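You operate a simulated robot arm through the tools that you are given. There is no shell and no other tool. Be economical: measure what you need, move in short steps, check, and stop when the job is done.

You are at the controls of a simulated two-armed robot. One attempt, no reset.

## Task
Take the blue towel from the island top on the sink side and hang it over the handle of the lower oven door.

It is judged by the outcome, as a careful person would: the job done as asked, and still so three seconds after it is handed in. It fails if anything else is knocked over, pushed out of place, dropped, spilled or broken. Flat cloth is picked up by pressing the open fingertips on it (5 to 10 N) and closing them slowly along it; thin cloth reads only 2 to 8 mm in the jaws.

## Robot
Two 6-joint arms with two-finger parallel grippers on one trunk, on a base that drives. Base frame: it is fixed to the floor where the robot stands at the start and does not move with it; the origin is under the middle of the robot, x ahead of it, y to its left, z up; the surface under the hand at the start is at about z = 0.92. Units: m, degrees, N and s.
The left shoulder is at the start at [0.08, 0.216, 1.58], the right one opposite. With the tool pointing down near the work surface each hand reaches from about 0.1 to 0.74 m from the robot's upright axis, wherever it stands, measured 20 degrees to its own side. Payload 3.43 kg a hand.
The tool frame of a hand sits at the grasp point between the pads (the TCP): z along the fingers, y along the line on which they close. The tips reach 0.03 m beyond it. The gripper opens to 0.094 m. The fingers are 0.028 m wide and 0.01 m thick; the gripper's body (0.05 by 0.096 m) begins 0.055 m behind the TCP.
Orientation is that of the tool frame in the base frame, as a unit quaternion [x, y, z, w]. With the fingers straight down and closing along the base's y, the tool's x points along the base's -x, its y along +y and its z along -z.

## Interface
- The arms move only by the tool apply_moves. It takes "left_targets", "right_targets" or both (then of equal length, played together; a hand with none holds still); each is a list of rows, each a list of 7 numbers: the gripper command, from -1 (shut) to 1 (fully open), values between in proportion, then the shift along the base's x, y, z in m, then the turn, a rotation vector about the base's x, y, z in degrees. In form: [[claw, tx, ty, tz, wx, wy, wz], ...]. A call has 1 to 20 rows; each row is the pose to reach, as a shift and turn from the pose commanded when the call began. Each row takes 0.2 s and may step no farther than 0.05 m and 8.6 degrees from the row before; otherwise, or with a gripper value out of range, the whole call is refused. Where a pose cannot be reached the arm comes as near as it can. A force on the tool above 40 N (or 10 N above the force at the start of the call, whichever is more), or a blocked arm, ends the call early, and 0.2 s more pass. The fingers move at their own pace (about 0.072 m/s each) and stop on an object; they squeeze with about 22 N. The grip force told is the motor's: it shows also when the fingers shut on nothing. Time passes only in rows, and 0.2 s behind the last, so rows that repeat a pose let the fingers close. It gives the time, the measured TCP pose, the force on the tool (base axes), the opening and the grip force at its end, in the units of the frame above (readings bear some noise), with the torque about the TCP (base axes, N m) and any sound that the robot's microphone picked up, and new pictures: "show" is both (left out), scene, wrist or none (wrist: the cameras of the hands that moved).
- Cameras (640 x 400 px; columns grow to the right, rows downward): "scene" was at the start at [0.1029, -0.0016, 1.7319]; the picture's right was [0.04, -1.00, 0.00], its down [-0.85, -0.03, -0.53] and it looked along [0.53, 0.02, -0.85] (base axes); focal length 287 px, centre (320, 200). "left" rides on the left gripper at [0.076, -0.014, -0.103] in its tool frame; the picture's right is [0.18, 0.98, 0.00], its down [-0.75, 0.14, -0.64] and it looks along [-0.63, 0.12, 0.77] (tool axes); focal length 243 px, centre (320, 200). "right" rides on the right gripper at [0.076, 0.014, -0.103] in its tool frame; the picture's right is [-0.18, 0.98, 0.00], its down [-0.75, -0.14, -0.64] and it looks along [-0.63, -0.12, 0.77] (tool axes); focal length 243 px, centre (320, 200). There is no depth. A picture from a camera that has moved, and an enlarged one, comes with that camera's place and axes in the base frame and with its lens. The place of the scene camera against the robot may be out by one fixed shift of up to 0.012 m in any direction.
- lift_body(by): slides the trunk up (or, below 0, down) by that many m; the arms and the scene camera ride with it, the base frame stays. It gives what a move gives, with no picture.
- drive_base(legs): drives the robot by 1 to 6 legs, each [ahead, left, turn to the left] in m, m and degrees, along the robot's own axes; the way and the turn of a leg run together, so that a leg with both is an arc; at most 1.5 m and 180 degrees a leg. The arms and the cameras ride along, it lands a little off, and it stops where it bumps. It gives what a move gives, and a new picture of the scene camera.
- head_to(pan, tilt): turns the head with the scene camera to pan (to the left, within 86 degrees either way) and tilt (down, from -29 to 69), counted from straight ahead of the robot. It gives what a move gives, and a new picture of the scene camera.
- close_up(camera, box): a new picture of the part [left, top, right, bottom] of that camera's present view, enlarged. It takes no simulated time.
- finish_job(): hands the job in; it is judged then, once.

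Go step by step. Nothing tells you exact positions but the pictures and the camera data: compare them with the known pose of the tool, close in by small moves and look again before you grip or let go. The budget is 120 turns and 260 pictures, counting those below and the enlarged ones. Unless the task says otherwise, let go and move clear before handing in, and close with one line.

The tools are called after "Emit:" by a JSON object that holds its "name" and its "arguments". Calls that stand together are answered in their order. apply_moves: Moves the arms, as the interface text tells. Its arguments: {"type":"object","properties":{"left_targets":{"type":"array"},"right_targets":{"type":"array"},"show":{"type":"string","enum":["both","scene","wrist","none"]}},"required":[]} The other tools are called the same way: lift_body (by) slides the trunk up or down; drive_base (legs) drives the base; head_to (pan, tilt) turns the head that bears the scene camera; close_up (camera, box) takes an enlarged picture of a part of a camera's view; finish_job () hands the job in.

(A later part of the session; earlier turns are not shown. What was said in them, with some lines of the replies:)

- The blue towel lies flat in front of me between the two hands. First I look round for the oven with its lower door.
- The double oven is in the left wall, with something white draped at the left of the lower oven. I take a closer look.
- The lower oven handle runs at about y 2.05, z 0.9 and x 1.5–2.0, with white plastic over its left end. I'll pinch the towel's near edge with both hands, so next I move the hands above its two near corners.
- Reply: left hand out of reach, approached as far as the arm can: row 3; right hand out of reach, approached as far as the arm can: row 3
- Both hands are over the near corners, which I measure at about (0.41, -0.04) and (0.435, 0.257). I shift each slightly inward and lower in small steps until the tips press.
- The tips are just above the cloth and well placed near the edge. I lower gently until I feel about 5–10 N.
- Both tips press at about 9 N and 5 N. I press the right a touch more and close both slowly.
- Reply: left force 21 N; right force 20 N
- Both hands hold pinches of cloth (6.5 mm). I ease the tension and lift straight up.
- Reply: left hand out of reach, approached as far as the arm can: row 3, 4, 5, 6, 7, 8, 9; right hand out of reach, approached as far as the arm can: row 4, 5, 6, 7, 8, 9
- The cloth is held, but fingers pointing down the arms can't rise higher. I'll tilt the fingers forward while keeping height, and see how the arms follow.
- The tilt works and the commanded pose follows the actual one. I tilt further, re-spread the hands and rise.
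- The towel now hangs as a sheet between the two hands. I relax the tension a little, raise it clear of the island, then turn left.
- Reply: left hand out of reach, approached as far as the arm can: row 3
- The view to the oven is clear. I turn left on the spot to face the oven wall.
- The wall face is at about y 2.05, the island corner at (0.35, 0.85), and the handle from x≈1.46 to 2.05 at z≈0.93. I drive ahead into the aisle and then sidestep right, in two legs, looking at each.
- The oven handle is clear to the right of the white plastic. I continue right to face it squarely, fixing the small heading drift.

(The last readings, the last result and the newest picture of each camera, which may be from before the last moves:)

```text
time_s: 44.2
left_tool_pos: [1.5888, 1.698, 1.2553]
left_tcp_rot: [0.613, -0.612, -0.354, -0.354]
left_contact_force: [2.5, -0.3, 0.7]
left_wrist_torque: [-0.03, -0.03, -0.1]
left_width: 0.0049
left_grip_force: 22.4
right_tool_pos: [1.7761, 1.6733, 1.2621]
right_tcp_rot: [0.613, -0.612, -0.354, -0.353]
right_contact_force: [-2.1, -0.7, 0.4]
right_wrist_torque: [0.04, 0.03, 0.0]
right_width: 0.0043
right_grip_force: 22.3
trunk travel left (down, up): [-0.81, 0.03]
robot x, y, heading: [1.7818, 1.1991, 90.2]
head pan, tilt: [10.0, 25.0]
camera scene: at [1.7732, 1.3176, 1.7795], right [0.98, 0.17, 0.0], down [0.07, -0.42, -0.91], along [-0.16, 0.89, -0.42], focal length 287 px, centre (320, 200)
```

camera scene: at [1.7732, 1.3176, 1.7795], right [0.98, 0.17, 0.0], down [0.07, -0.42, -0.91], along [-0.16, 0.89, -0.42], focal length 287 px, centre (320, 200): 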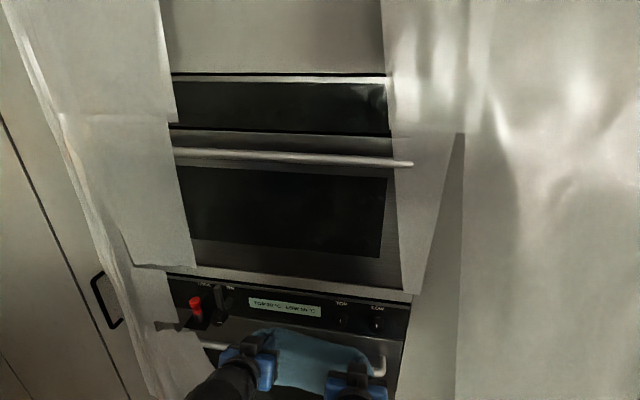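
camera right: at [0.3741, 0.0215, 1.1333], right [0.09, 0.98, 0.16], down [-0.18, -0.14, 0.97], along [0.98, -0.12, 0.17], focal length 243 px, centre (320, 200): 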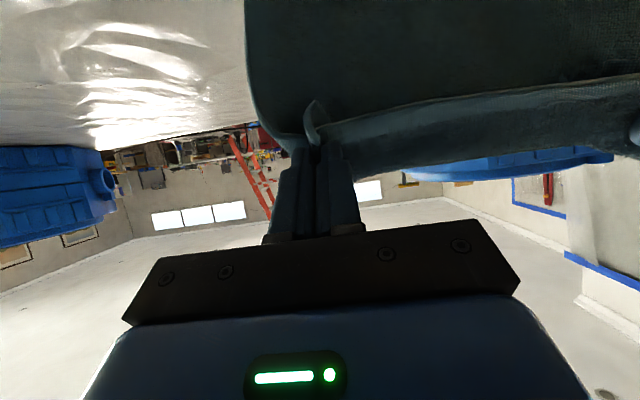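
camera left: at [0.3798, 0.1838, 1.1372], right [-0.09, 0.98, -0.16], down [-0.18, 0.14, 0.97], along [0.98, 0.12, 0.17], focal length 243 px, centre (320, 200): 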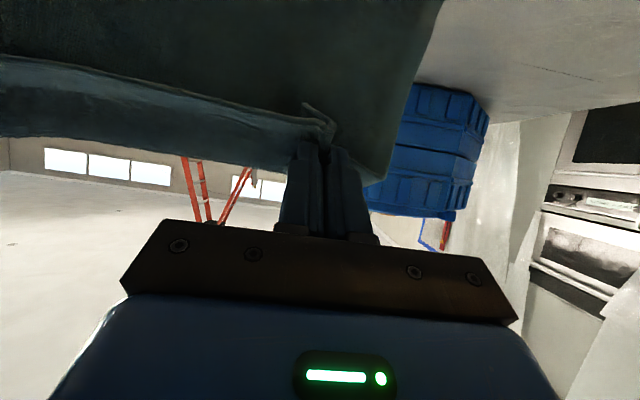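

The lower handle's bar is at about y 1.92, z 0.96 and its right end at x≈1.865, with the left covered up to x≈1.33. I shift left so the towel centres on the free stretch and the right hand avoids the TOP knob, and edge closer.

Emit:
{"name": "drive_base", "arguments": {"legs": [[0.08, 0.1, 0]]}}

Emit:
{"name": "head_to", "arguments": {"pan": 0, "tilt": 50}}

Emit:
{"name": "close_up", "arguments": {"camera": "scene", "box": [120, 120, 440, 320]}}

```text
time_s: 45.5
left_tool_pos: [1.4914, 1.7777, 1.2557]
left_tcp_rot: [-0.611, 0.613, 0.354, 0.354]
left_contact_force: [1.6, -0.7, 0.0]
left_wrist_torque: [-0.02, -0.03, -0.1]
left_width: 0.0047
left_grip_force: 22.4
right_tool_pos: [1.6805, 1.7517, 1.2629]
right_tcp_rot: [-0.611, 0.613, 0.355, 0.354]
right_contact_force: [-2.5, 0.6, 0.0]
right_wrist_torque: [-0.01, 0.04, -0.01]
right_width: 0.0041
right_grip_force: 21.7
trunk travel left (down, up): [-0.81, 0.03]
robot x, y, heading: [1.688, 1.2847, 90.2]
head pan, tilt: [10.0, 25.0]
camera scene: at [1.6781, 1.3957, 1.78], right [0.98, 0.17, 0.0], down [0.07, -0.41, -0.91], along [-0.16, 0.89, -0.42], focal length 287 px, centre (320, 200)
```

scene: 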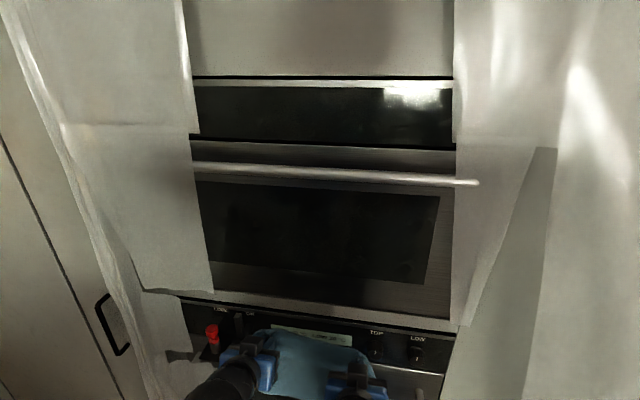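

```text
time_s: 46.4
left_tool_pos: [1.4877, 1.7822, 1.2546]
left_tcp_rot: [-0.613, 0.613, 0.352, 0.354]
left_contact_force: [0.5, 0.9, -0.5]
left_wrist_torque: [-0.03, -0.03, -0.12]
left_width: 0.0048
left_grip_force: 22.3
right_tool_pos: [1.6754, 1.7556, 1.2612]
right_tcp_rot: [-0.613, 0.613, 0.352, 0.354]
right_contact_force: [-1.6, -0.6, -1.3]
right_wrist_torque: [-0.02, 0.04, -0.05]
right_width: 0.0043
right_grip_force: 21.7
trunk travel left (down, up): [-0.81, 0.03]
robot x, y, heading: [1.6825, 1.2821, 90.0]
head pan, tilt: [0.0, 50.0]
camera scene: at [1.687, 1.3878, 1.742], right [1.0, 0.0, 0.0], down [0.0, -0.77, -0.64], along [0.0, 0.64, -0.77], focal length 287 px, centre (320, 200)
```

scene: 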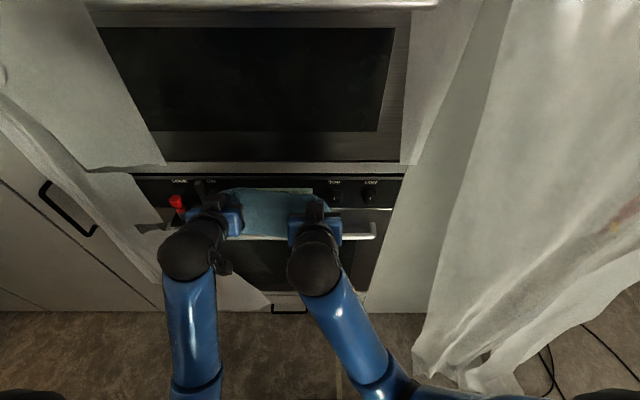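

```text
2.00 times, centred on (280, 220) of scene
camera zoom: at [1.687, 1.3878, 1.742], right [1.0, 0.0, 0.0], down [0.0, -0.77, -0.64], along [0.0, 0.64, -0.77], focal length 574 px, centre (400, 160)
```

zoom: 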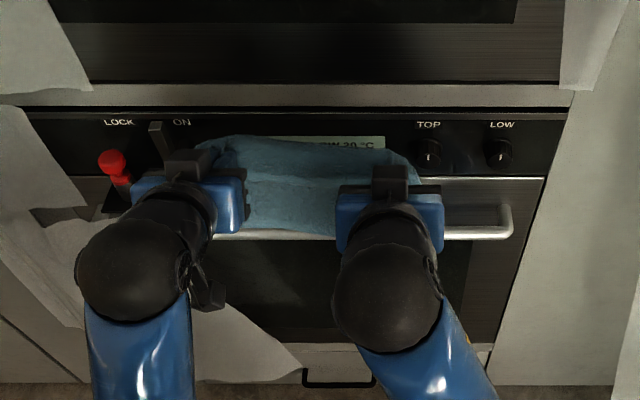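

I need the bar's height and distance more precisely. I lower the trunk for a second viewpoint (hands are still clear in front of the door).

Emit:
{"name": "lift_body", "arguments": {"by": -0.3}}

Emit:
{"name": "head_to", "arguments": {"pan": 0, "tilt": 40}}

Emit:
{"name": "close_up", "arguments": {"camera": "scene", "box": [120, 120, 440, 320]}}

```text
time_s: 49.4
left_tool_pos: [1.4893, 1.7813, 0.9548]
left_tcp_rot: [-0.612, 0.612, 0.353, 0.354]
left_contact_force: [1.7, -0.2, 0.5]
left_wrist_torque: [-0.01, -0.06, -0.13]
left_width: 0.0047
left_grip_force: 21.7
right_tool_pos: [1.6768, 1.755, 0.9617]
right_tcp_rot: [-0.612, 0.612, 0.354, 0.354]
right_contact_force: [-2.4, 0.6, 0.1]
right_wrist_torque: [0.01, 0.05, 0.01]
right_width: 0.0041
right_grip_force: 21.6
trunk travel left (down, up): [-0.51, 0.33]
robot x, y, heading: [1.6847, 1.2841, 89.9]
head pan, tilt: [0.0, 50.0]
```

```text
time_s: 50.1
left_tool_pos: [1.4891, 1.7818, 0.9548]
left_tcp_rot: [-0.612, 0.612, 0.354, 0.354]
left_contact_force: [1.9, -0.2, -0.7]
left_wrist_torque: [-0.02, -0.02, -0.13]
left_width: 0.0048
left_grip_force: 21.9
right_tool_pos: [1.6751, 1.7544, 0.9621]
right_tcp_rot: [-0.612, 0.613, 0.354, 0.354]
right_contact_force: [-0.7, 0.4, 0.1]
right_wrist_torque: [-0.01, 0.06, 0.02]
right_width: 0.0043
right_grip_force: 22.4
trunk travel left (down, up): [-0.51, 0.33]
robot x, y, heading: [1.6861, 1.281, 90.3]
head pan, tilt: [0.0, 40.0]
camera scene: at [1.689, 1.3941, 1.4562], right [1.0, 0.0, 0.0], down [0.0, -0.64, -0.77], along [0.0, 0.77, -0.64], focal length 287 px, centre (320, 200)
```

scene: 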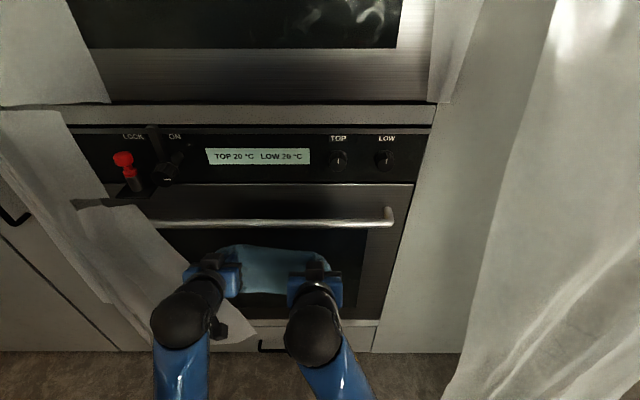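

```text
2.00 times, centred on (280, 220) of scene
camera zoom: at [1.689, 1.3941, 1.4562], right [1.0, 0.0, 0.0], down [0.0, -0.64, -0.77], along [0.0, 0.77, -0.64], focal length 574 px, centre (400, 160)
```

zoom: 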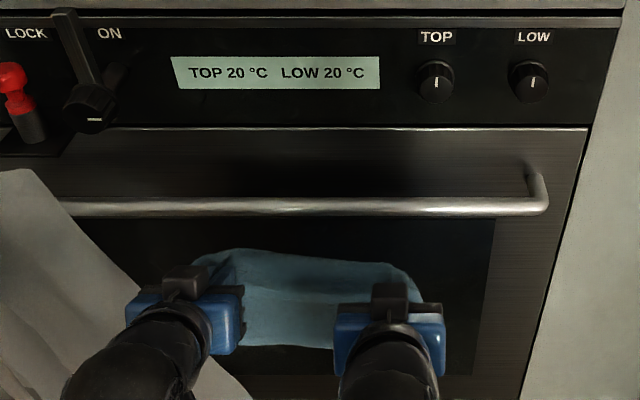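

The two views triangulate: bar at y≈1.862, z≈0.997, door face y≈1.91 (gap about 4 cm), knobs above z 1.11. I raise the trunk fully, then bring the hands forward so the towel hangs above the gap.

Emit:
{"name": "lift_body", "arguments": {"by": 0.33}}

Emit:
{"name": "apply_moves", "arguments": {"left_targets": [[-1, 0, 0.0, 0.004, 0, 0, 0], [-1, 0, 0.02, 0.007, 0, 0, 0], [-1, 0, 0.038, 0.007, 0, 0, 0]], "right_targets": [[-1, 0, 0.025, 0, 0, 0, 0], [-1, 0, 0.045, 0, 0, 0, 0], [-1, 0, 0.065, 0, 0, 0, 0]]}}

```text
time_s: 53.4
left_tool_pos: [1.4893, 1.781, 1.2852]
left_tcp_rot: [-0.612, 0.613, 0.353, 0.353]
left_contact_force: [2.7, 0.7, 1.0]
left_wrist_torque: [0.01, -0.03, -0.07]
left_width: 0.005
left_grip_force: 22.0
right_tool_pos: [1.6765, 1.7548, 1.2917]
right_tcp_rot: [0.613, -0.612, -0.354, -0.353]
right_contact_force: [-0.6, 1.0, -0.3]
right_wrist_torque: [-0.02, 0.06, 0.02]
right_width: 0.0037
right_grip_force: 21.9
trunk travel left (down, up): [-0.84, 0.0]
robot x, y, heading: [1.6821, 1.2855, 89.9]
head pan, tilt: [0.0, 40.0]
```

```text
time_s: 54.2
left_tool_pos: [1.4886, 1.8198, 1.2915]
left_tcp_rot: [0.613, -0.612, -0.354, -0.353]
left_contact_force: [1.5, 0.4, 0.0]
left_wrist_torque: [0.0, -0.04, -0.1]
left_width: 0.0048
left_grip_force: 21.6
right_tool_pos: [1.6781, 1.8232, 1.2905]
right_tcp_rot: [0.612, -0.612, -0.353, -0.354]
right_contact_force: [-2.1, -0.3, 0.4]
right_wrist_torque: [0.0, 0.05, -0.01]
right_width: 0.004
right_grip_force: 21.9
trunk travel left (down, up): [-0.84, 0.0]
robot x, y, heading: [1.6853, 1.2824, 90.1]
head pan, tilt: [0.0, 40.0]
camera scene: at [1.689, 1.3965, 1.786], right [1.0, 0.0, 0.0], down [0.0, -0.64, -0.76], along [0.0, 0.76, -0.64], focal length 287 px, centre (320, 200)
camera right: at [1.6623, 1.6963, 1.2764], right [-0.98, 0.09, 0.16], down [0.14, -0.18, 0.97], along [0.12, 0.98, 0.16], focal length 243 px, centre (320, 200)
camera left: at [1.5035, 1.692, 1.2771], right [-0.98, -0.09, -0.16], down [-0.14, -0.18, 0.97], along [-0.12, 0.98, 0.16], focal length 243 px, centre (320, 200)
```

scene: 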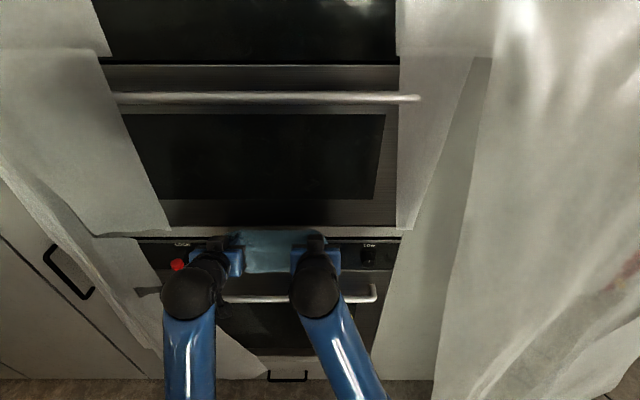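
right: 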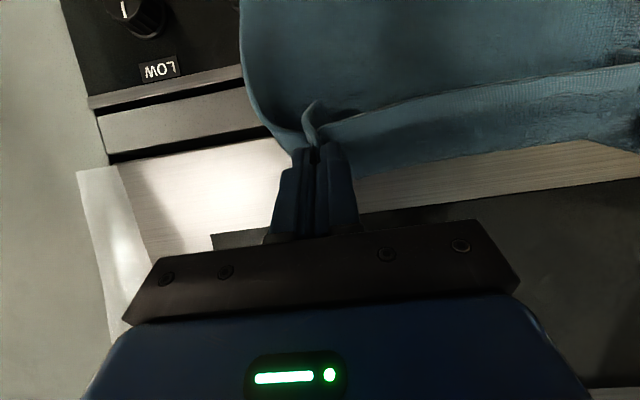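
left: 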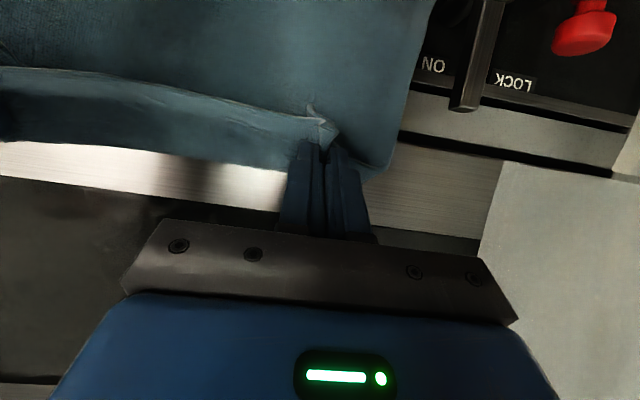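

Everything is clear. I shift 2 cm left away from the TOP knob and move forward in small steps to bring the cloth over the gap.

Emit:
{"name": "apply_moves", "arguments": {"left_targets": [[-1, -0.01, 0.01, 0, 0, 0, 0], [-1, -0.02, 0.022, 0, 0, 0, 0], [-1, -0.02, 0.034, 0, 0, 0, 0], [-1, -0.02, 0.044, 0, 0, 0, 0], [-1, -0.02, 0.044, 0, 0, 0, 0]], "right_targets": [[-1, -0.01, 0.01, 0, 0, 0, 0], [-1, -0.02, 0.02, 0, 0, 0, 0], [-1, -0.02, 0.031, 0, 0, 0, 0], [-1, -0.02, 0.041, 0, 0, 0, 0], [-1, -0.02, 0.041, 0, 0, 0, 0]], "show": "none"}}

Emit:
{"name": "head_to", "arguments": {"pan": 5, "tilt": 45}}

Emit:
{"name": "close_up", "arguments": {"camera": "scene", "box": [180, 130, 420, 280]}}

Emit:
{"name": "close_up", "arguments": {"camera": "right", "box": [0, 0, 640, 400]}}

```text
time_s: 55.4
left_tool_pos: [1.4688, 1.8639, 1.2907]
left_tcp_rot: [-0.612, 0.613, 0.353, 0.354]
left_contact_force: [1.1, -0.5, -0.4]
left_wrist_torque: [0.01, -0.02, -0.11]
left_width: 0.0047
left_grip_force: 21.7
right_tool_pos: [1.6563, 1.8608, 1.2901]
right_tcp_rot: [-0.612, 0.613, 0.352, 0.354]
right_contact_force: [-1.5, 0.8, 0.5]
right_wrist_torque: [-0.02, 0.04, 0.01]
right_width: 0.0042
right_grip_force: 22.1
trunk travel left (down, up): [-0.84, 0.0]
robot x, y, heading: [1.69, 1.281, 89.9]
head pan, tilt: [0.0, 40.0]
```

```text
time_s: 56.0
left_tool_pos: [1.4679, 1.8644, 1.2921]
left_tcp_rot: [-0.612, 0.612, 0.353, 0.354]
left_contact_force: [1.2, 0.6, -0.1]
left_wrist_torque: [-0.02, -0.01, -0.07]
left_width: 0.0049
left_grip_force: 22.5
right_tool_pos: [1.6575, 1.8607, 1.2904]
right_tcp_rot: [-0.612, 0.613, 0.353, 0.354]
right_contact_force: [-1.3, -0.3, -1.6]
right_wrist_torque: [-0.01, 0.02, -0.01]
right_width: 0.0043
right_grip_force: 22.3
trunk travel left (down, up): [-0.84, 0.0]
robot x, y, heading: [1.6852, 1.2834, 90.0]
head pan, tilt: [5.0, 45.0]
camera scene: at [1.6817, 1.3904, 1.779], right [1.0, 0.09, 0.0], down [0.06, -0.7, -0.71], along [-0.06, 0.7, -0.71], focal length 287 px, centre (320, 200)
```

scene: 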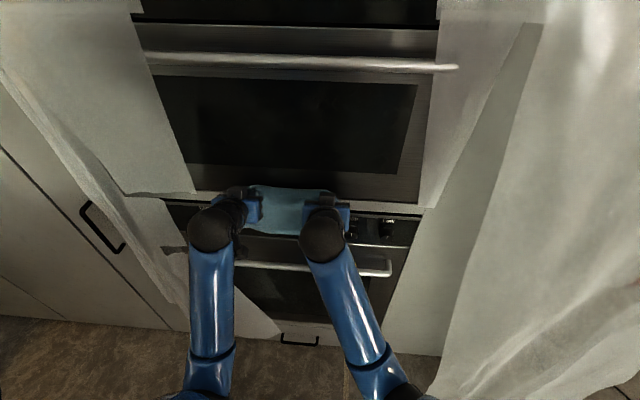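

```text
2.67 times, centred on (300, 205) of scene
camera zoom: at [1.6817, 1.3904, 1.779], right [1.0, 0.09, 0.0], down [0.06, -0.7, -0.71], along [-0.06, 0.7, -0.71], focal length 766 px, centre (373, 187)
```

zoom: 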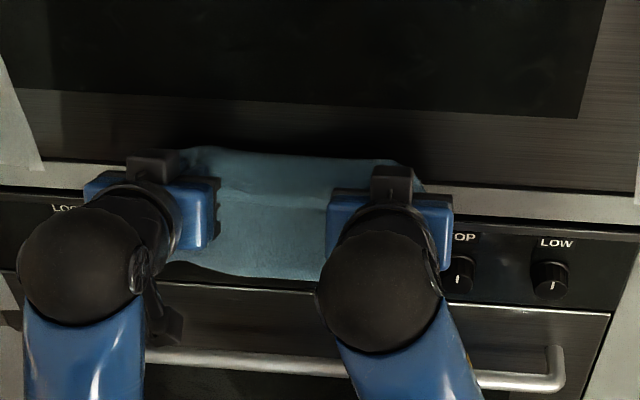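

```text
1.00 times, centred on (320, 200) of right (not enlarged: the box is as wide or as high as the picture)
camera zoom: at [1.6421, 1.7341, 1.2757], right [-0.98, 0.09, 0.16], down [0.14, -0.18, 0.97], along [0.12, 0.98, 0.16], focal length 243 px, centre (320, 200)
```

zoom: 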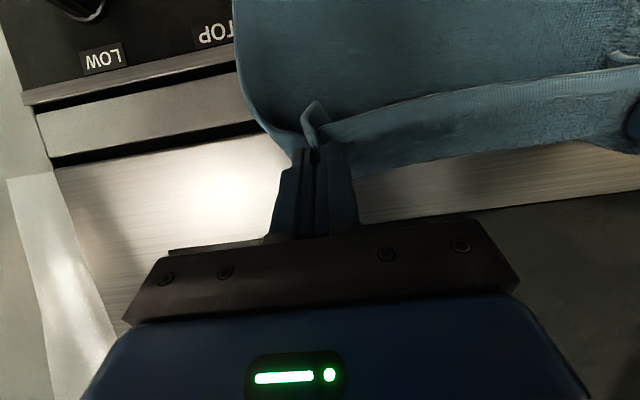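

No contact so far, and the cloth's lower edge is at about z 1.13, still above the bar. I lower the trunk to bring the edge to bar height and look.

Emit:
{"name": "lift_body", "arguments": {"by": -0.1}}

Emit:
{"name": "close_up", "arguments": {"camera": "scene", "box": [180, 130, 420, 280]}}

Emit:
{"name": "close_up", "arguments": {"camera": "right", "box": [0, 0, 640, 400]}}

```text
time_s: 57.4
left_tool_pos: [1.4697, 1.8634, 1.1914]
left_tcp_rot: [0.612, -0.612, -0.354, -0.354]
left_contact_force: [1.7, 0.3, 0.1]
left_wrist_torque: [-0.04, -0.04, -0.12]
left_width: 0.0048
left_grip_force: 21.7
right_tool_pos: [1.6565, 1.8607, 1.1896]
right_tcp_rot: [-0.612, 0.613, 0.353, 0.354]
right_contact_force: [-1.2, 0.1, 0.4]
right_wrist_torque: [0.01, 0.05, 0.01]
right_width: 0.0042
right_grip_force: 21.4
trunk travel left (down, up): [-0.74, 0.1]
robot x, y, heading: [1.6879, 1.2849, 89.9]
head pan, tilt: [5.0, 45.0]
```

```text
2.67 times, centred on (300, 205) of scene
camera zoom: at [1.6818, 1.3903, 1.679], right [1.0, 0.09, 0.0], down [0.06, -0.7, -0.71], along [-0.06, 0.7, -0.71], focal length 766 px, centre (373, 187)
```

zoom: 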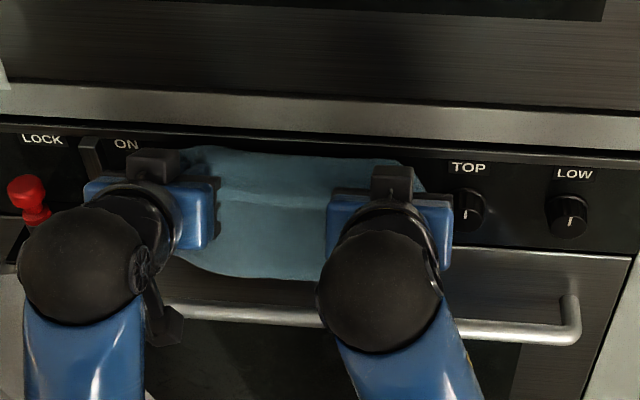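

```text
1.00 times, centred on (320, 200) of right (not enlarged: the box is as wide or as high as the picture)
camera zoom: at [1.6422, 1.734, 1.1758], right [-0.98, 0.09, 0.16], down [0.14, -0.18, 0.97], along [0.12, 0.98, 0.16], focal length 243 px, centre (320, 200)
```

zoom: 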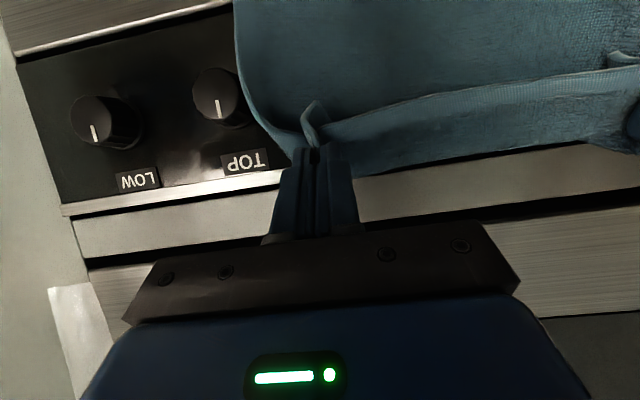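

The cloth edge is just above the bar level. I lower 4 cm more and check that it goes behind the bar.

Emit:
{"name": "lift_body", "arguments": {"by": -0.05}}

Emit:
{"name": "close_up", "arguments": {"camera": "scene", "box": [200, 140, 360, 240]}}

```text
time_s: 58.3
left_tool_pos: [1.4688, 1.8633, 1.1411]
left_tcp_rot: [0.613, -0.612, -0.353, -0.353]
left_contact_force: [1.0, 0.5, 1.5]
left_wrist_torque: [0.0, -0.05, -0.08]
left_width: 0.0047
left_grip_force: 22.0
right_tool_pos: [1.6581, 1.8604, 1.1409]
right_tcp_rot: [-0.612, 0.613, 0.353, 0.354]
right_contact_force: [-0.5, -0.4, -0.7]
right_wrist_torque: [0.03, 0.03, -0.02]
right_width: 0.0041
right_grip_force: 21.6
trunk travel left (down, up): [-0.69, 0.15]
robot x, y, heading: [1.6879, 1.2841, 90.3]
head pan, tilt: [5.0, 45.0]
```

```text
4.00 times, centred on (280, 190) of scene
camera zoom: at [1.682, 1.3899, 1.629], right [1.0, 0.09, 0.0], down [0.06, -0.7, -0.71], along [-0.06, 0.7, -0.71], focal length 1149 px, centre (480, 240)
```

zoom: 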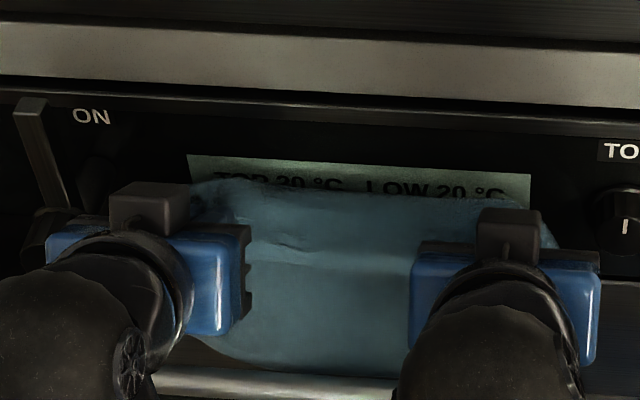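

Emit:
{"name": "lift_body", "arguments": {"by": -0.03}}

Emit:
{"name": "close_up", "arguments": {"camera": "scene", "box": [200, 150, 360, 250]}}

```text
time_s: 59.0
left_tool_pos: [1.4686, 1.8641, 1.1107]
left_tcp_rot: [0.612, -0.612, -0.354, -0.353]
left_contact_force: [1.0, -0.3, -0.1]
left_wrist_torque: [-0.04, -0.02, -0.08]
left_width: 0.0047
left_grip_force: 22.0
right_tool_pos: [1.6576, 1.8604, 1.111]
right_tcp_rot: [-0.612, 0.613, 0.354, 0.354]
right_contact_force: [-0.6, 0.2, -0.5]
right_wrist_torque: [0.0, 0.06, -0.03]
right_width: 0.0041
right_grip_force: 21.7
trunk travel left (down, up): [-0.66, 0.18]
robot x, y, heading: [1.684, 1.2844, 89.8]
head pan, tilt: [5.0, 45.0]
```

```text
4.00 times, centred on (280, 200) of scene
camera zoom: at [1.6819, 1.39, 1.599], right [1.0, 0.09, 0.0], down [0.06, -0.7, -0.71], along [-0.06, 0.7, -0.71], focal length 1149 px, centre (480, 200)
```

zoom: 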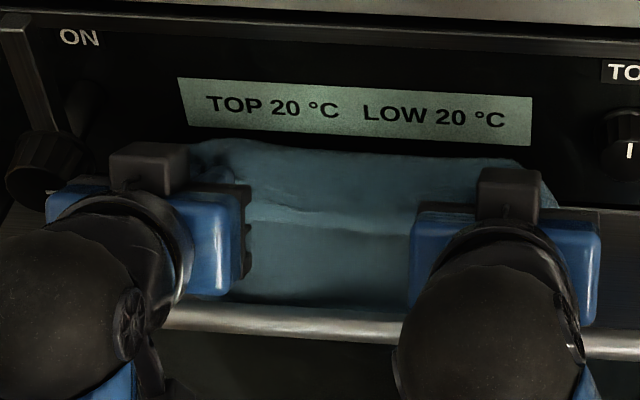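

The bar is now fully visible in front of the cloth: it's going behind. I lower a further 3.5 cm and look from two tilts.

Emit:
{"name": "lift_body", "arguments": {"by": -0.035}}

Emit:
{"name": "close_up", "arguments": {"camera": "scene", "box": [200, 150, 360, 250]}}

Emit:
{"name": "close_up", "arguments": {"camera": "left", "box": [0, 0, 640, 400]}}

```text
time_s: 59.8
left_tool_pos: [1.4685, 1.8625, 1.0776]
left_tcp_rot: [-0.612, 0.613, 0.353, 0.354]
left_contact_force: [0.7, 0.2, -0.5]
left_wrist_torque: [-0.01, 0.02, -0.08]
left_width: 0.005
left_grip_force: 21.7
right_tool_pos: [1.6572, 1.8612, 1.0753]
right_tcp_rot: [0.612, -0.612, -0.354, -0.354]
right_contact_force: [-0.4, 0.1, -0.2]
right_wrist_torque: [-0.01, 0.07, -0.02]
right_width: 0.0042
right_grip_force: 22.2
trunk travel left (down, up): [-0.625, 0.215]
robot x, y, heading: [1.6853, 1.2867, 90.1]
head pan, tilt: [5.0, 45.0]
```

```text
4.00 times, centred on (280, 200) of scene
camera zoom: at [1.682, 1.3898, 1.564], right [1.0, 0.09, 0.0], down [0.06, -0.7, -0.71], along [-0.06, 0.7, -0.71], focal length 1149 px, centre (480, 200)
```

zoom: 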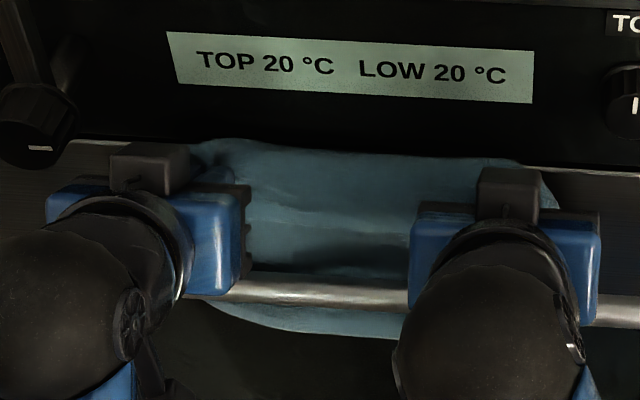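

```text
1.00 times, centred on (320, 200) of left (not enlarged: the box is as wide or as high as the picture)
camera zoom: at [1.4837, 1.7355, 1.0616], right [-0.98, -0.09, -0.16], down [-0.14, -0.18, 0.97], along [-0.12, 0.98, 0.16], focal length 243 px, centre (320, 200)
```

zoom: 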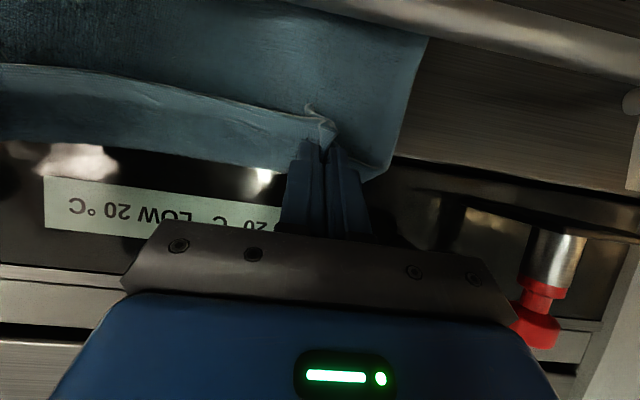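

The bar is in front of the cloth and its free edge shows below, behind the bar. I lower 3 cm more for an even drape, then carry the held edge forward over the bar and down.

Emit:
{"name": "lift_body", "arguments": {"by": -0.028}}

Emit:
{"name": "apply_moves", "arguments": {"left_targets": [[-1, 0, -0.02, 0.003, 0, 0, 0], [-1, 0, -0.04, 0.0, 0, 0, 0], [-1, 0, -0.053, -0.012, 0, 0, 0], [-1, 0, -0.058, -0.03, 0, 0, 0], [-1, 0, -0.06, -0.048, 0, 0, 0]], "right_targets": [[-1, 0, -0.02, 0.003, 0, 0, 0], [-1, 0, -0.04, 0.0, 0, 0, 0], [-1, 0, -0.053, -0.012, 0, 0, 0], [-1, 0, -0.058, -0.03, 0, 0, 0], [-1, 0, -0.06, -0.048, 0, 0, 0]]}}

Emit:
{"name": "close_up", "arguments": {"camera": "scene", "box": [200, 150, 360, 250]}}

```text
time_s: 60.5
left_tool_pos: [1.4687, 1.8614, 1.0486]
left_tcp_rot: [-0.612, 0.612, 0.354, 0.354]
left_contact_force: [0.7, 0.0, -0.3]
left_wrist_torque: [-0.02, -0.03, -0.06]
left_width: 0.0048
left_grip_force: 21.9
right_tool_pos: [1.6568, 1.8614, 1.0484]
right_tcp_rot: [-0.612, 0.613, 0.353, 0.353]
right_contact_force: [-1.2, 0.6, -0.1]
right_wrist_torque: [-0.01, 0.02, -0.02]
right_width: 0.004
right_grip_force: 21.9
trunk travel left (down, up): [-0.597, 0.243]
robot x, y, heading: [1.6844, 1.2804, 89.9]
head pan, tilt: [5.0, 45.0]
```

```text
time_s: 61.7
left_tool_pos: [1.4698, 1.8028, 0.9986]
left_tcp_rot: [-0.612, 0.612, 0.354, 0.354]
left_contact_force: [-0.6, 0.1, -0.3]
left_wrist_torque: [0.03, -0.02, -0.07]
left_width: 0.0049
left_grip_force: 22.1
right_tool_pos: [1.6562, 1.8014, 1.0015]
right_tcp_rot: [-0.612, 0.613, 0.353, 0.354]
right_contact_force: [-1.0, -0.7, -0.1]
right_wrist_torque: [0.0, 0.07, 0.0]
right_width: 0.0039
right_grip_force: 21.9
trunk travel left (down, up): [-0.597, 0.243]
robot x, y, heading: [1.6858, 1.2834, 89.9]
head pan, tilt: [5.0, 45.0]
camera scene: at [1.682, 1.3898, 1.536], right [1.0, 0.09, 0.0], down [0.06, -0.7, -0.71], along [-0.06, 0.7, -0.71], focal length 287 px, centre (320, 200)
camera right: at [1.6418, 1.6745, 0.987], right [-0.98, 0.09, 0.16], down [0.14, -0.18, 0.97], along [0.12, 0.98, 0.16], focal length 243 px, centre (320, 200)
camera left: at [1.4841, 1.6754, 0.9836], right [-0.98, -0.09, -0.16], down [-0.14, -0.18, 0.97], along [-0.12, 0.98, 0.16], focal length 243 px, centre (320, 200)
```

scene: 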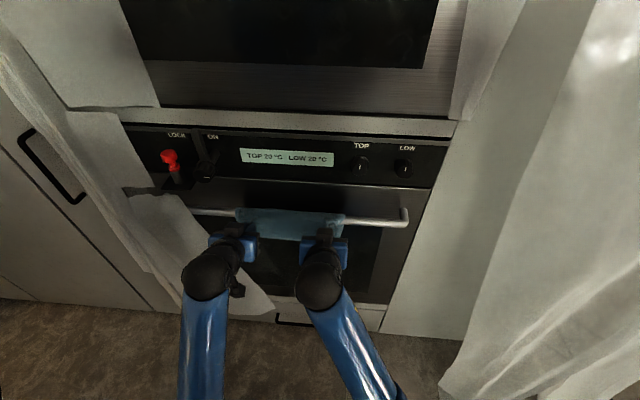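
right: 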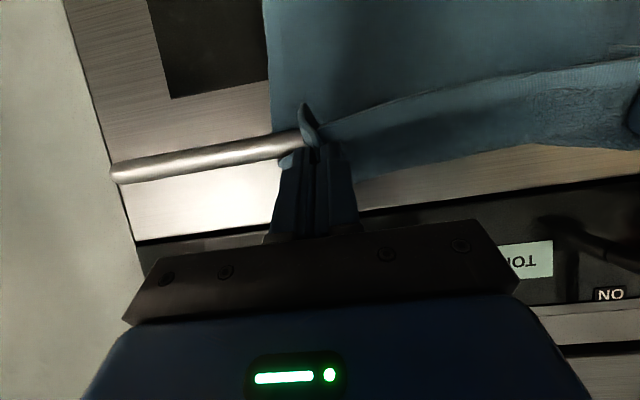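
left: 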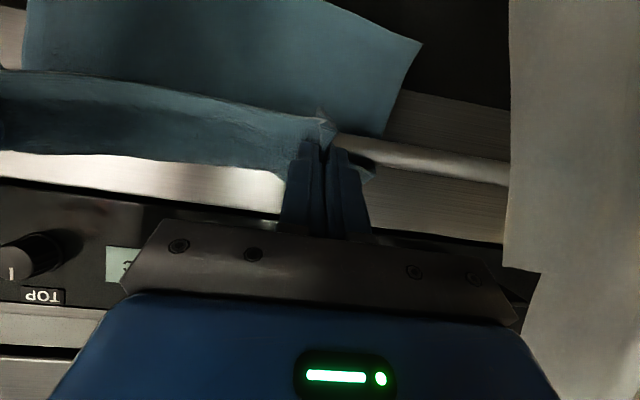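

```text
4.00 times, centred on (280, 200) of scene
camera zoom: at [1.682, 1.3898, 1.536], right [1.0, 0.09, 0.0], down [0.06, -0.7, -0.71], along [-0.06, 0.7, -0.71], focal length 1149 px, centre (480, 200)
```

zoom: 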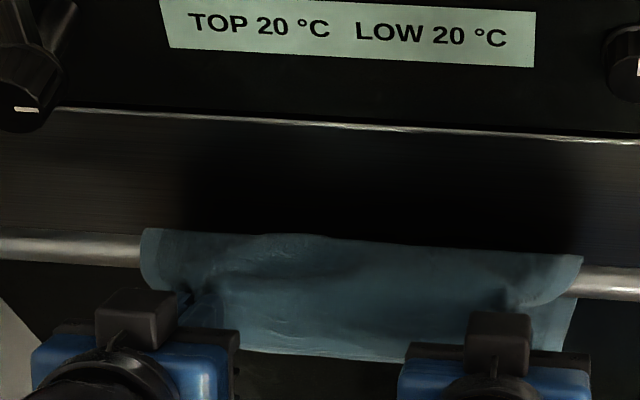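

The cloth passes behind the bar, over its top, and the pinched edge is in front. The back hangs about 12 cm and the front about 5, so I pull the front down about 4 cm to even it out.

Emit:
{"name": "apply_moves", "arguments": {"left_targets": [[-1, 0, 0.0, -0.012, 0, 0, 0], [-1, 0, 0.003, -0.026, 0, 0, 0], [-1, 0, 0.006, -0.04, 0, 0, 0], [-1, 0, 0.006, -0.04, 0, 0, 0]], "right_targets": [[-1, 0, 0.0, -0.012, 0, 0, 0], [-1, 0, 0.003, -0.027, 0, 0, 0], [-1, 0, 0.006, -0.043, 0, 0, 0], [-1, 0, 0.006, -0.043, 0, 0, 0]]}}

Emit:
{"name": "close_up", "arguments": {"camera": "scene", "box": [200, 150, 360, 250]}}

```text
time_s: 62.7
left_tool_pos: [1.4678, 1.8089, 0.9607]
left_tcp_rot: [0.613, -0.612, -0.353, -0.353]
left_contact_force: [2.2, 0.7, -0.1]
left_wrist_torque: [0.02, -0.06, -0.09]
left_width: 0.005
left_grip_force: 22.0
right_tool_pos: [1.6587, 1.8067, 0.9567]
right_tcp_rot: [0.613, -0.612, -0.354, -0.353]
right_contact_force: [-1.6, -0.2, 0.1]
right_wrist_torque: [-0.02, 0.04, 0.03]
right_width: 0.0042
right_grip_force: 22.0
trunk travel left (down, up): [-0.597, 0.243]
robot x, y, heading: [1.6876, 1.2852, 90.3]
head pan, tilt: [5.0, 45.0]
camera scene: at [1.6819, 1.3899, 1.536], right [1.0, 0.09, 0.0], down [0.06, -0.7, -0.71], along [-0.06, 0.7, -0.71], focal length 287 px, centre (320, 200)
camera right: at [1.643, 1.6796, 0.9418], right [-0.98, 0.09, 0.16], down [0.14, -0.18, 0.97], along [0.12, 0.98, 0.16], focal length 243 px, centre (320, 200)
camera left: at [1.4831, 1.6812, 0.9447], right [-0.98, -0.09, -0.16], down [-0.14, -0.18, 0.97], along [-0.12, 0.98, 0.16], focal length 243 px, centre (320, 200)
```

scene: 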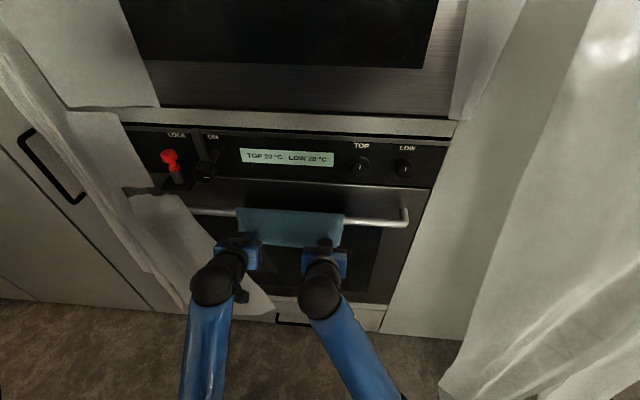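
right: 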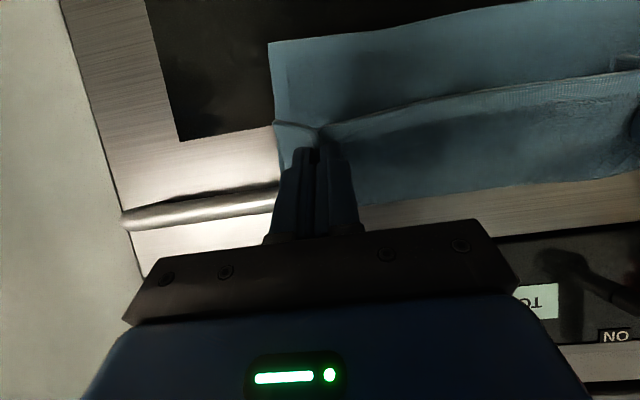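
left: 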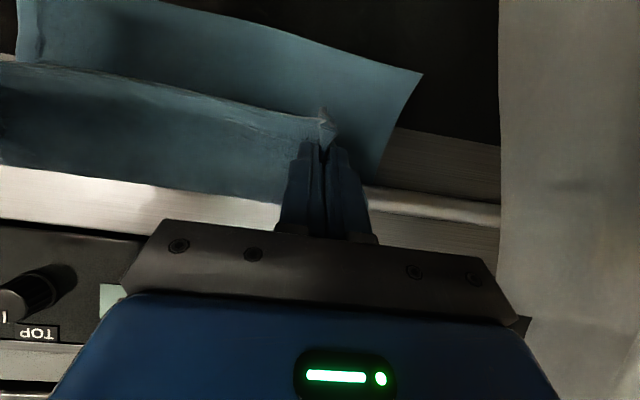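

```text
4.00 times, centred on (280, 200) of scene
camera zoom: at [1.6819, 1.3899, 1.536], right [1.0, 0.09, 0.0], down [0.06, -0.7, -0.71], along [-0.06, 0.7, -0.71], focal length 1149 px, centre (480, 200)
```

zoom: 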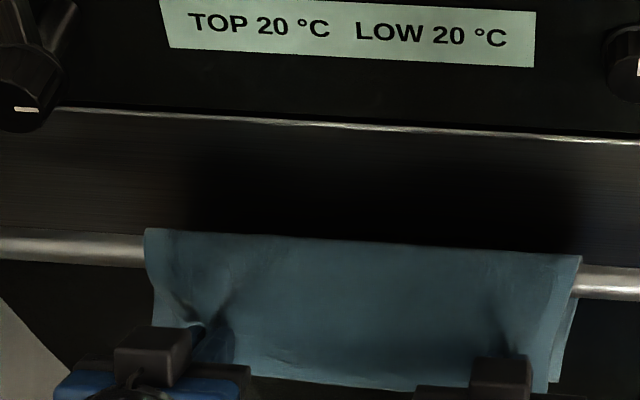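

A clean drape now; the back is still about 15 cm against 8.5 cm in front. I pull another 3 cm down.

Emit:
{"name": "apply_moves", "arguments": {"left_targets": [[-1, 0, 0.0, -0.01, 0, 0, 0], [-1, 0, 0.002, -0.02, 0, 0, 0], [-1, 0, 0.005, -0.03, 0, 0, 0], [-1, 0, 0.008, -0.03, 0, 0, 0]], "right_targets": [[-1, 0, 0.0, -0.01, 0, 0, 0], [-1, 0, 0.002, -0.018, 0, 0, 0], [-1, 0, 0.005, -0.027, 0, 0, 0], [-1, 0, 0.008, -0.027, 0, 0, 0]], "show": "wrist"}}

```text
time_s: 63.7
left_tool_pos: [1.4703, 1.8164, 0.9301]
left_tcp_rot: [0.613, -0.612, -0.354, -0.353]
left_contact_force: [0.9, 0.8, 0.4]
left_wrist_torque: [0.0, -0.03, -0.11]
left_width: 0.0047
left_grip_force: 22.5
right_tool_pos: [1.6574, 1.8157, 0.9306]
right_tcp_rot: [0.612, -0.612, -0.354, -0.354]
right_contact_force: [-1.0, 0.4, 0.0]
right_wrist_torque: [0.06, 0.03, -0.02]
right_width: 0.0042
right_grip_force: 22.4
trunk travel left (down, up): [-0.597, 0.243]
robot x, y, heading: [1.6864, 1.2851, 89.9]
head pan, tilt: [5.0, 45.0]
camera right: at [1.6428, 1.6885, 0.9154], right [-0.98, 0.09, 0.16], down [0.14, -0.18, 0.97], along [0.12, 0.98, 0.16], focal length 243 px, centre (320, 200)
camera left: at [1.4844, 1.6891, 0.9156], right [-0.98, -0.09, -0.16], down [-0.14, -0.18, 0.97], along [-0.12, 0.98, 0.16], focal length 243 px, centre (320, 200)
```

right: 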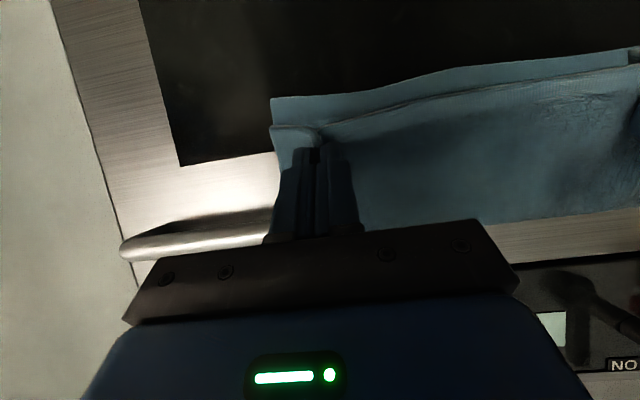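
left: 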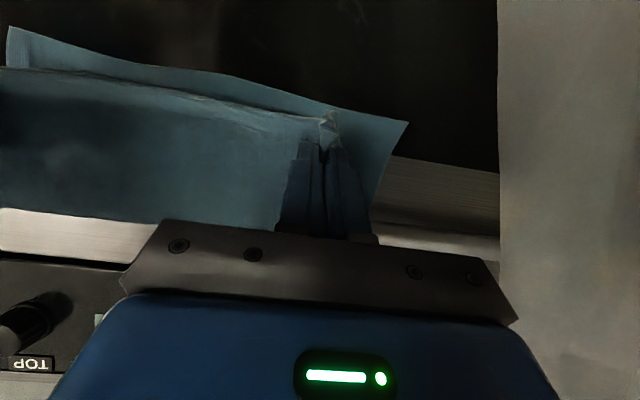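

Front and back are now close to even. I open the fingers gradually and withdraw backwards along the fingers.

Emit:
{"name": "apply_moves", "arguments": {"left_targets": [[-0.8, 0, 0, 0, 0, 0, 0], [-0.6, 0, 0, 0, 0, 0, 0], [-0.4, 0, 0, 0, 0, 0, 0], [-0.3, 0, 0, 0, 0, 0, 0], [-0.3, 0, -0.01, 0.004, 0, 0, 0], [-0.3, 0, -0.025, 0.012, 0, 0, 0], [-0.3, 0, -0.05, 0.025, 0, 0, 0]], "right_targets": [[-0.8, 0, 0, 0, 0, 0, 0], [-0.6, 0, 0, 0, 0, 0, 0], [-0.4, 0, 0, 0, 0, 0, 0], [-0.3, 0, 0, 0, 0, 0, 0], [-0.3, 0, -0.01, 0.004, 0, 0, 0], [-0.3, 0, -0.025, 0.012, 0, 0, 0], [-0.3, 0, -0.05, 0.025, 0, 0, 0]]}}

```text
time_s: 65.3
left_tool_pos: [1.4695, 1.7655, 0.9567]
left_tcp_rot: [-0.611, 0.613, 0.353, 0.354]
left_contact_force: [-0.7, 0.2, 0.8]
left_wrist_torque: [-0.02, 0.02, 0.03]
left_width: 0.0329
left_grip_force: 0.1
right_tool_pos: [1.6547, 1.7614, 0.955]
right_tcp_rot: [-0.612, 0.613, 0.353, 0.354]
right_contact_force: [0.0, -1.0, -0.5]
right_wrist_torque: [-0.01, 0.03, 0.02]
right_width: 0.0331
right_grip_force: 0.0
trunk travel left (down, up): [-0.597, 0.243]
robot x, y, heading: [1.6854, 1.2806, 89.8]
head pan, tilt: [5.0, 45.0]
camera scene: at [1.6822, 1.3877, 1.5362], right [1.0, 0.09, 0.0], down [0.06, -0.7, -0.71], along [-0.06, 0.71, -0.71], focal length 287 px, centre (320, 200)
camera right: at [1.6419, 1.6352, 0.9406], right [-0.98, 0.09, 0.16], down [0.14, -0.18, 0.97], along [0.12, 0.98, 0.16], focal length 243 px, centre (320, 200)
camera left: at [1.4841, 1.6375, 0.9416], right [-0.98, -0.09, -0.16], down [-0.14, -0.18, 0.97], along [-0.12, 0.98, 0.16], focal length 243 px, centre (320, 200)
```

scene: 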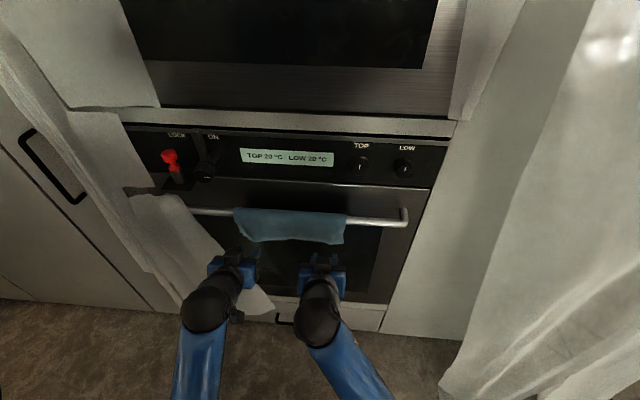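
right: 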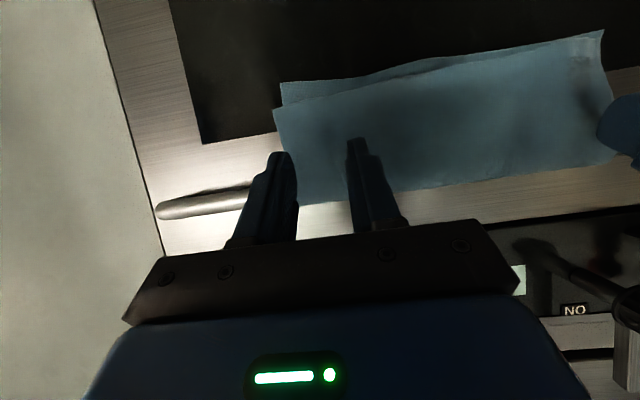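
left: 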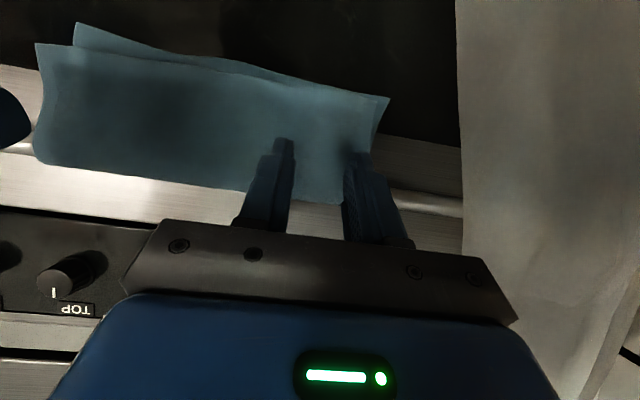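

The towel hangs freely and evenly over the bar. I back the hands further off and check that it stays put.

Emit:
{"name": "apply_moves", "arguments": {"left_targets": [[-0.3, 0, -0.04, 0.015, 0, 0, 0], [-0.3, 0, -0.08, 0.03, 0, 0, 0], [-0.3, 0, -0.11, 0.04, 0, 0, 0]], "right_targets": [[-0.3, 0, -0.04, 0.015, 0, 0, 0], [-0.3, 0, -0.08, 0.03, 0, 0, 0], [-0.3, 0, -0.11, 0.04, 0, 0, 0]], "show": "none"}}

Emit:
{"name": "drive_base", "arguments": {"legs": [[-0.06, 0, 0]]}}

Emit:
{"name": "close_up", "arguments": {"camera": "scene", "box": [160, 120, 440, 295]}}

Emit:
{"name": "close_up", "arguments": {"camera": "right", "box": [0, 0, 640, 400]}}

```text
time_s: 66.1
left_tool_pos: [1.4701, 1.6934, 0.9385]
left_tcp_rot: [-0.611, 0.612, 0.354, 0.355]
left_contact_force: [0.5, -0.1, 1.0]
left_wrist_torque: [-0.01, 0.0, -0.02]
left_width: 0.0329
left_grip_force: 0.0
left hand out of reach, approached as far as the arm can: row 2, 3
right_tool_pos: [1.6628, 1.6613, 0.9918]
right_tcp_rot: [-0.603, 0.622, 0.349, 0.358]
right_contact_force: [0.1, 0.2, -0.2]
right_wrist_torque: [0.01, 0.04, -0.01]
right_width: 0.033
right_grip_force: 0.1
trunk travel left (down, up): [-0.597, 0.243]
robot x, y, heading: [1.6842, 1.2852, 89.8]
head pan, tilt: [5.0, 45.0]
```

```text
time_s: 67.1
left_tool_pos: [1.4701, 1.6358, 0.9392]
left_tcp_rot: [-0.613, 0.613, 0.352, 0.352]
left_contact_force: [-0.1, 0.3, 0.6]
left_wrist_torque: [0.0, 0.03, -0.01]
left_width: 0.0328
left_grip_force: 0.1
right_tool_pos: [1.6627, 1.604, 0.9919]
right_tcp_rot: [-0.604, 0.622, 0.348, 0.358]
right_contact_force: [0.3, 0.8, 0.6]
right_wrist_torque: [-0.02, 0.0, 0.03]
right_width: 0.033
right_grip_force: 0.0
trunk travel left (down, up): [-0.597, 0.243]
robot x, y, heading: [1.686, 1.2231, 89.9]
head pan, tilt: [5.0, 45.0]
camera scene: at [1.682, 1.3345, 1.5357], right [1.0, 0.09, 0.0], down [0.06, -0.71, -0.7], along [-0.06, 0.7, -0.71], focal length 287 px, centre (320, 200)
```

scene: 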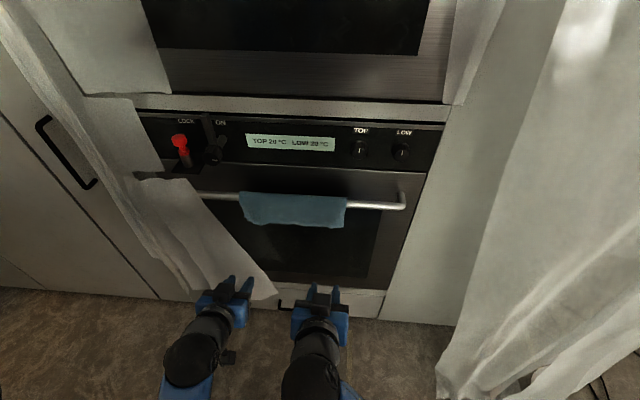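

```text
2.29 times, centred on (300, 208) of scene
camera zoom: at [1.682, 1.3345, 1.5357], right [1.0, 0.09, 0.0], down [0.06, -0.71, -0.7], along [-0.06, 0.7, -0.71], focal length 656 px, centre (366, 183)
```

zoom: 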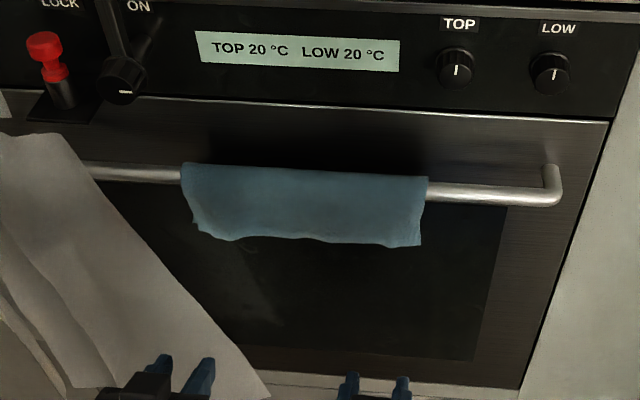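

```text
1.00 times, centred on (320, 200) of right (not enlarged: the box is as wide or as high as the picture)
camera zoom: at [1.6451, 1.4779, 0.9777], right [-0.98, 0.12, 0.16], down [0.14, -0.18, 0.97], along [0.15, 0.98, 0.16], focal length 243 px, centre (320, 200)
```

zoom: 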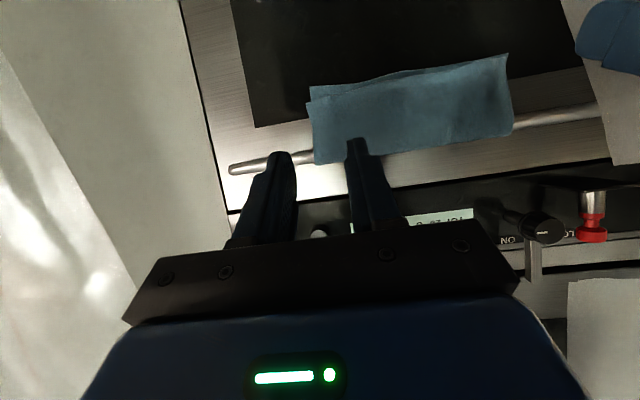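

The towel hangs evenly over the lower oven handle, both hands are clear, and nothing else has moved. I hand the job in.

Emit:
{"name": "finish_job", "arguments": {}}

```text
The job is handed in.
```

The blue towel is hanging evenly over the lower oven door's handle, both hands are clear of it, and I saw nothing else disturbed.
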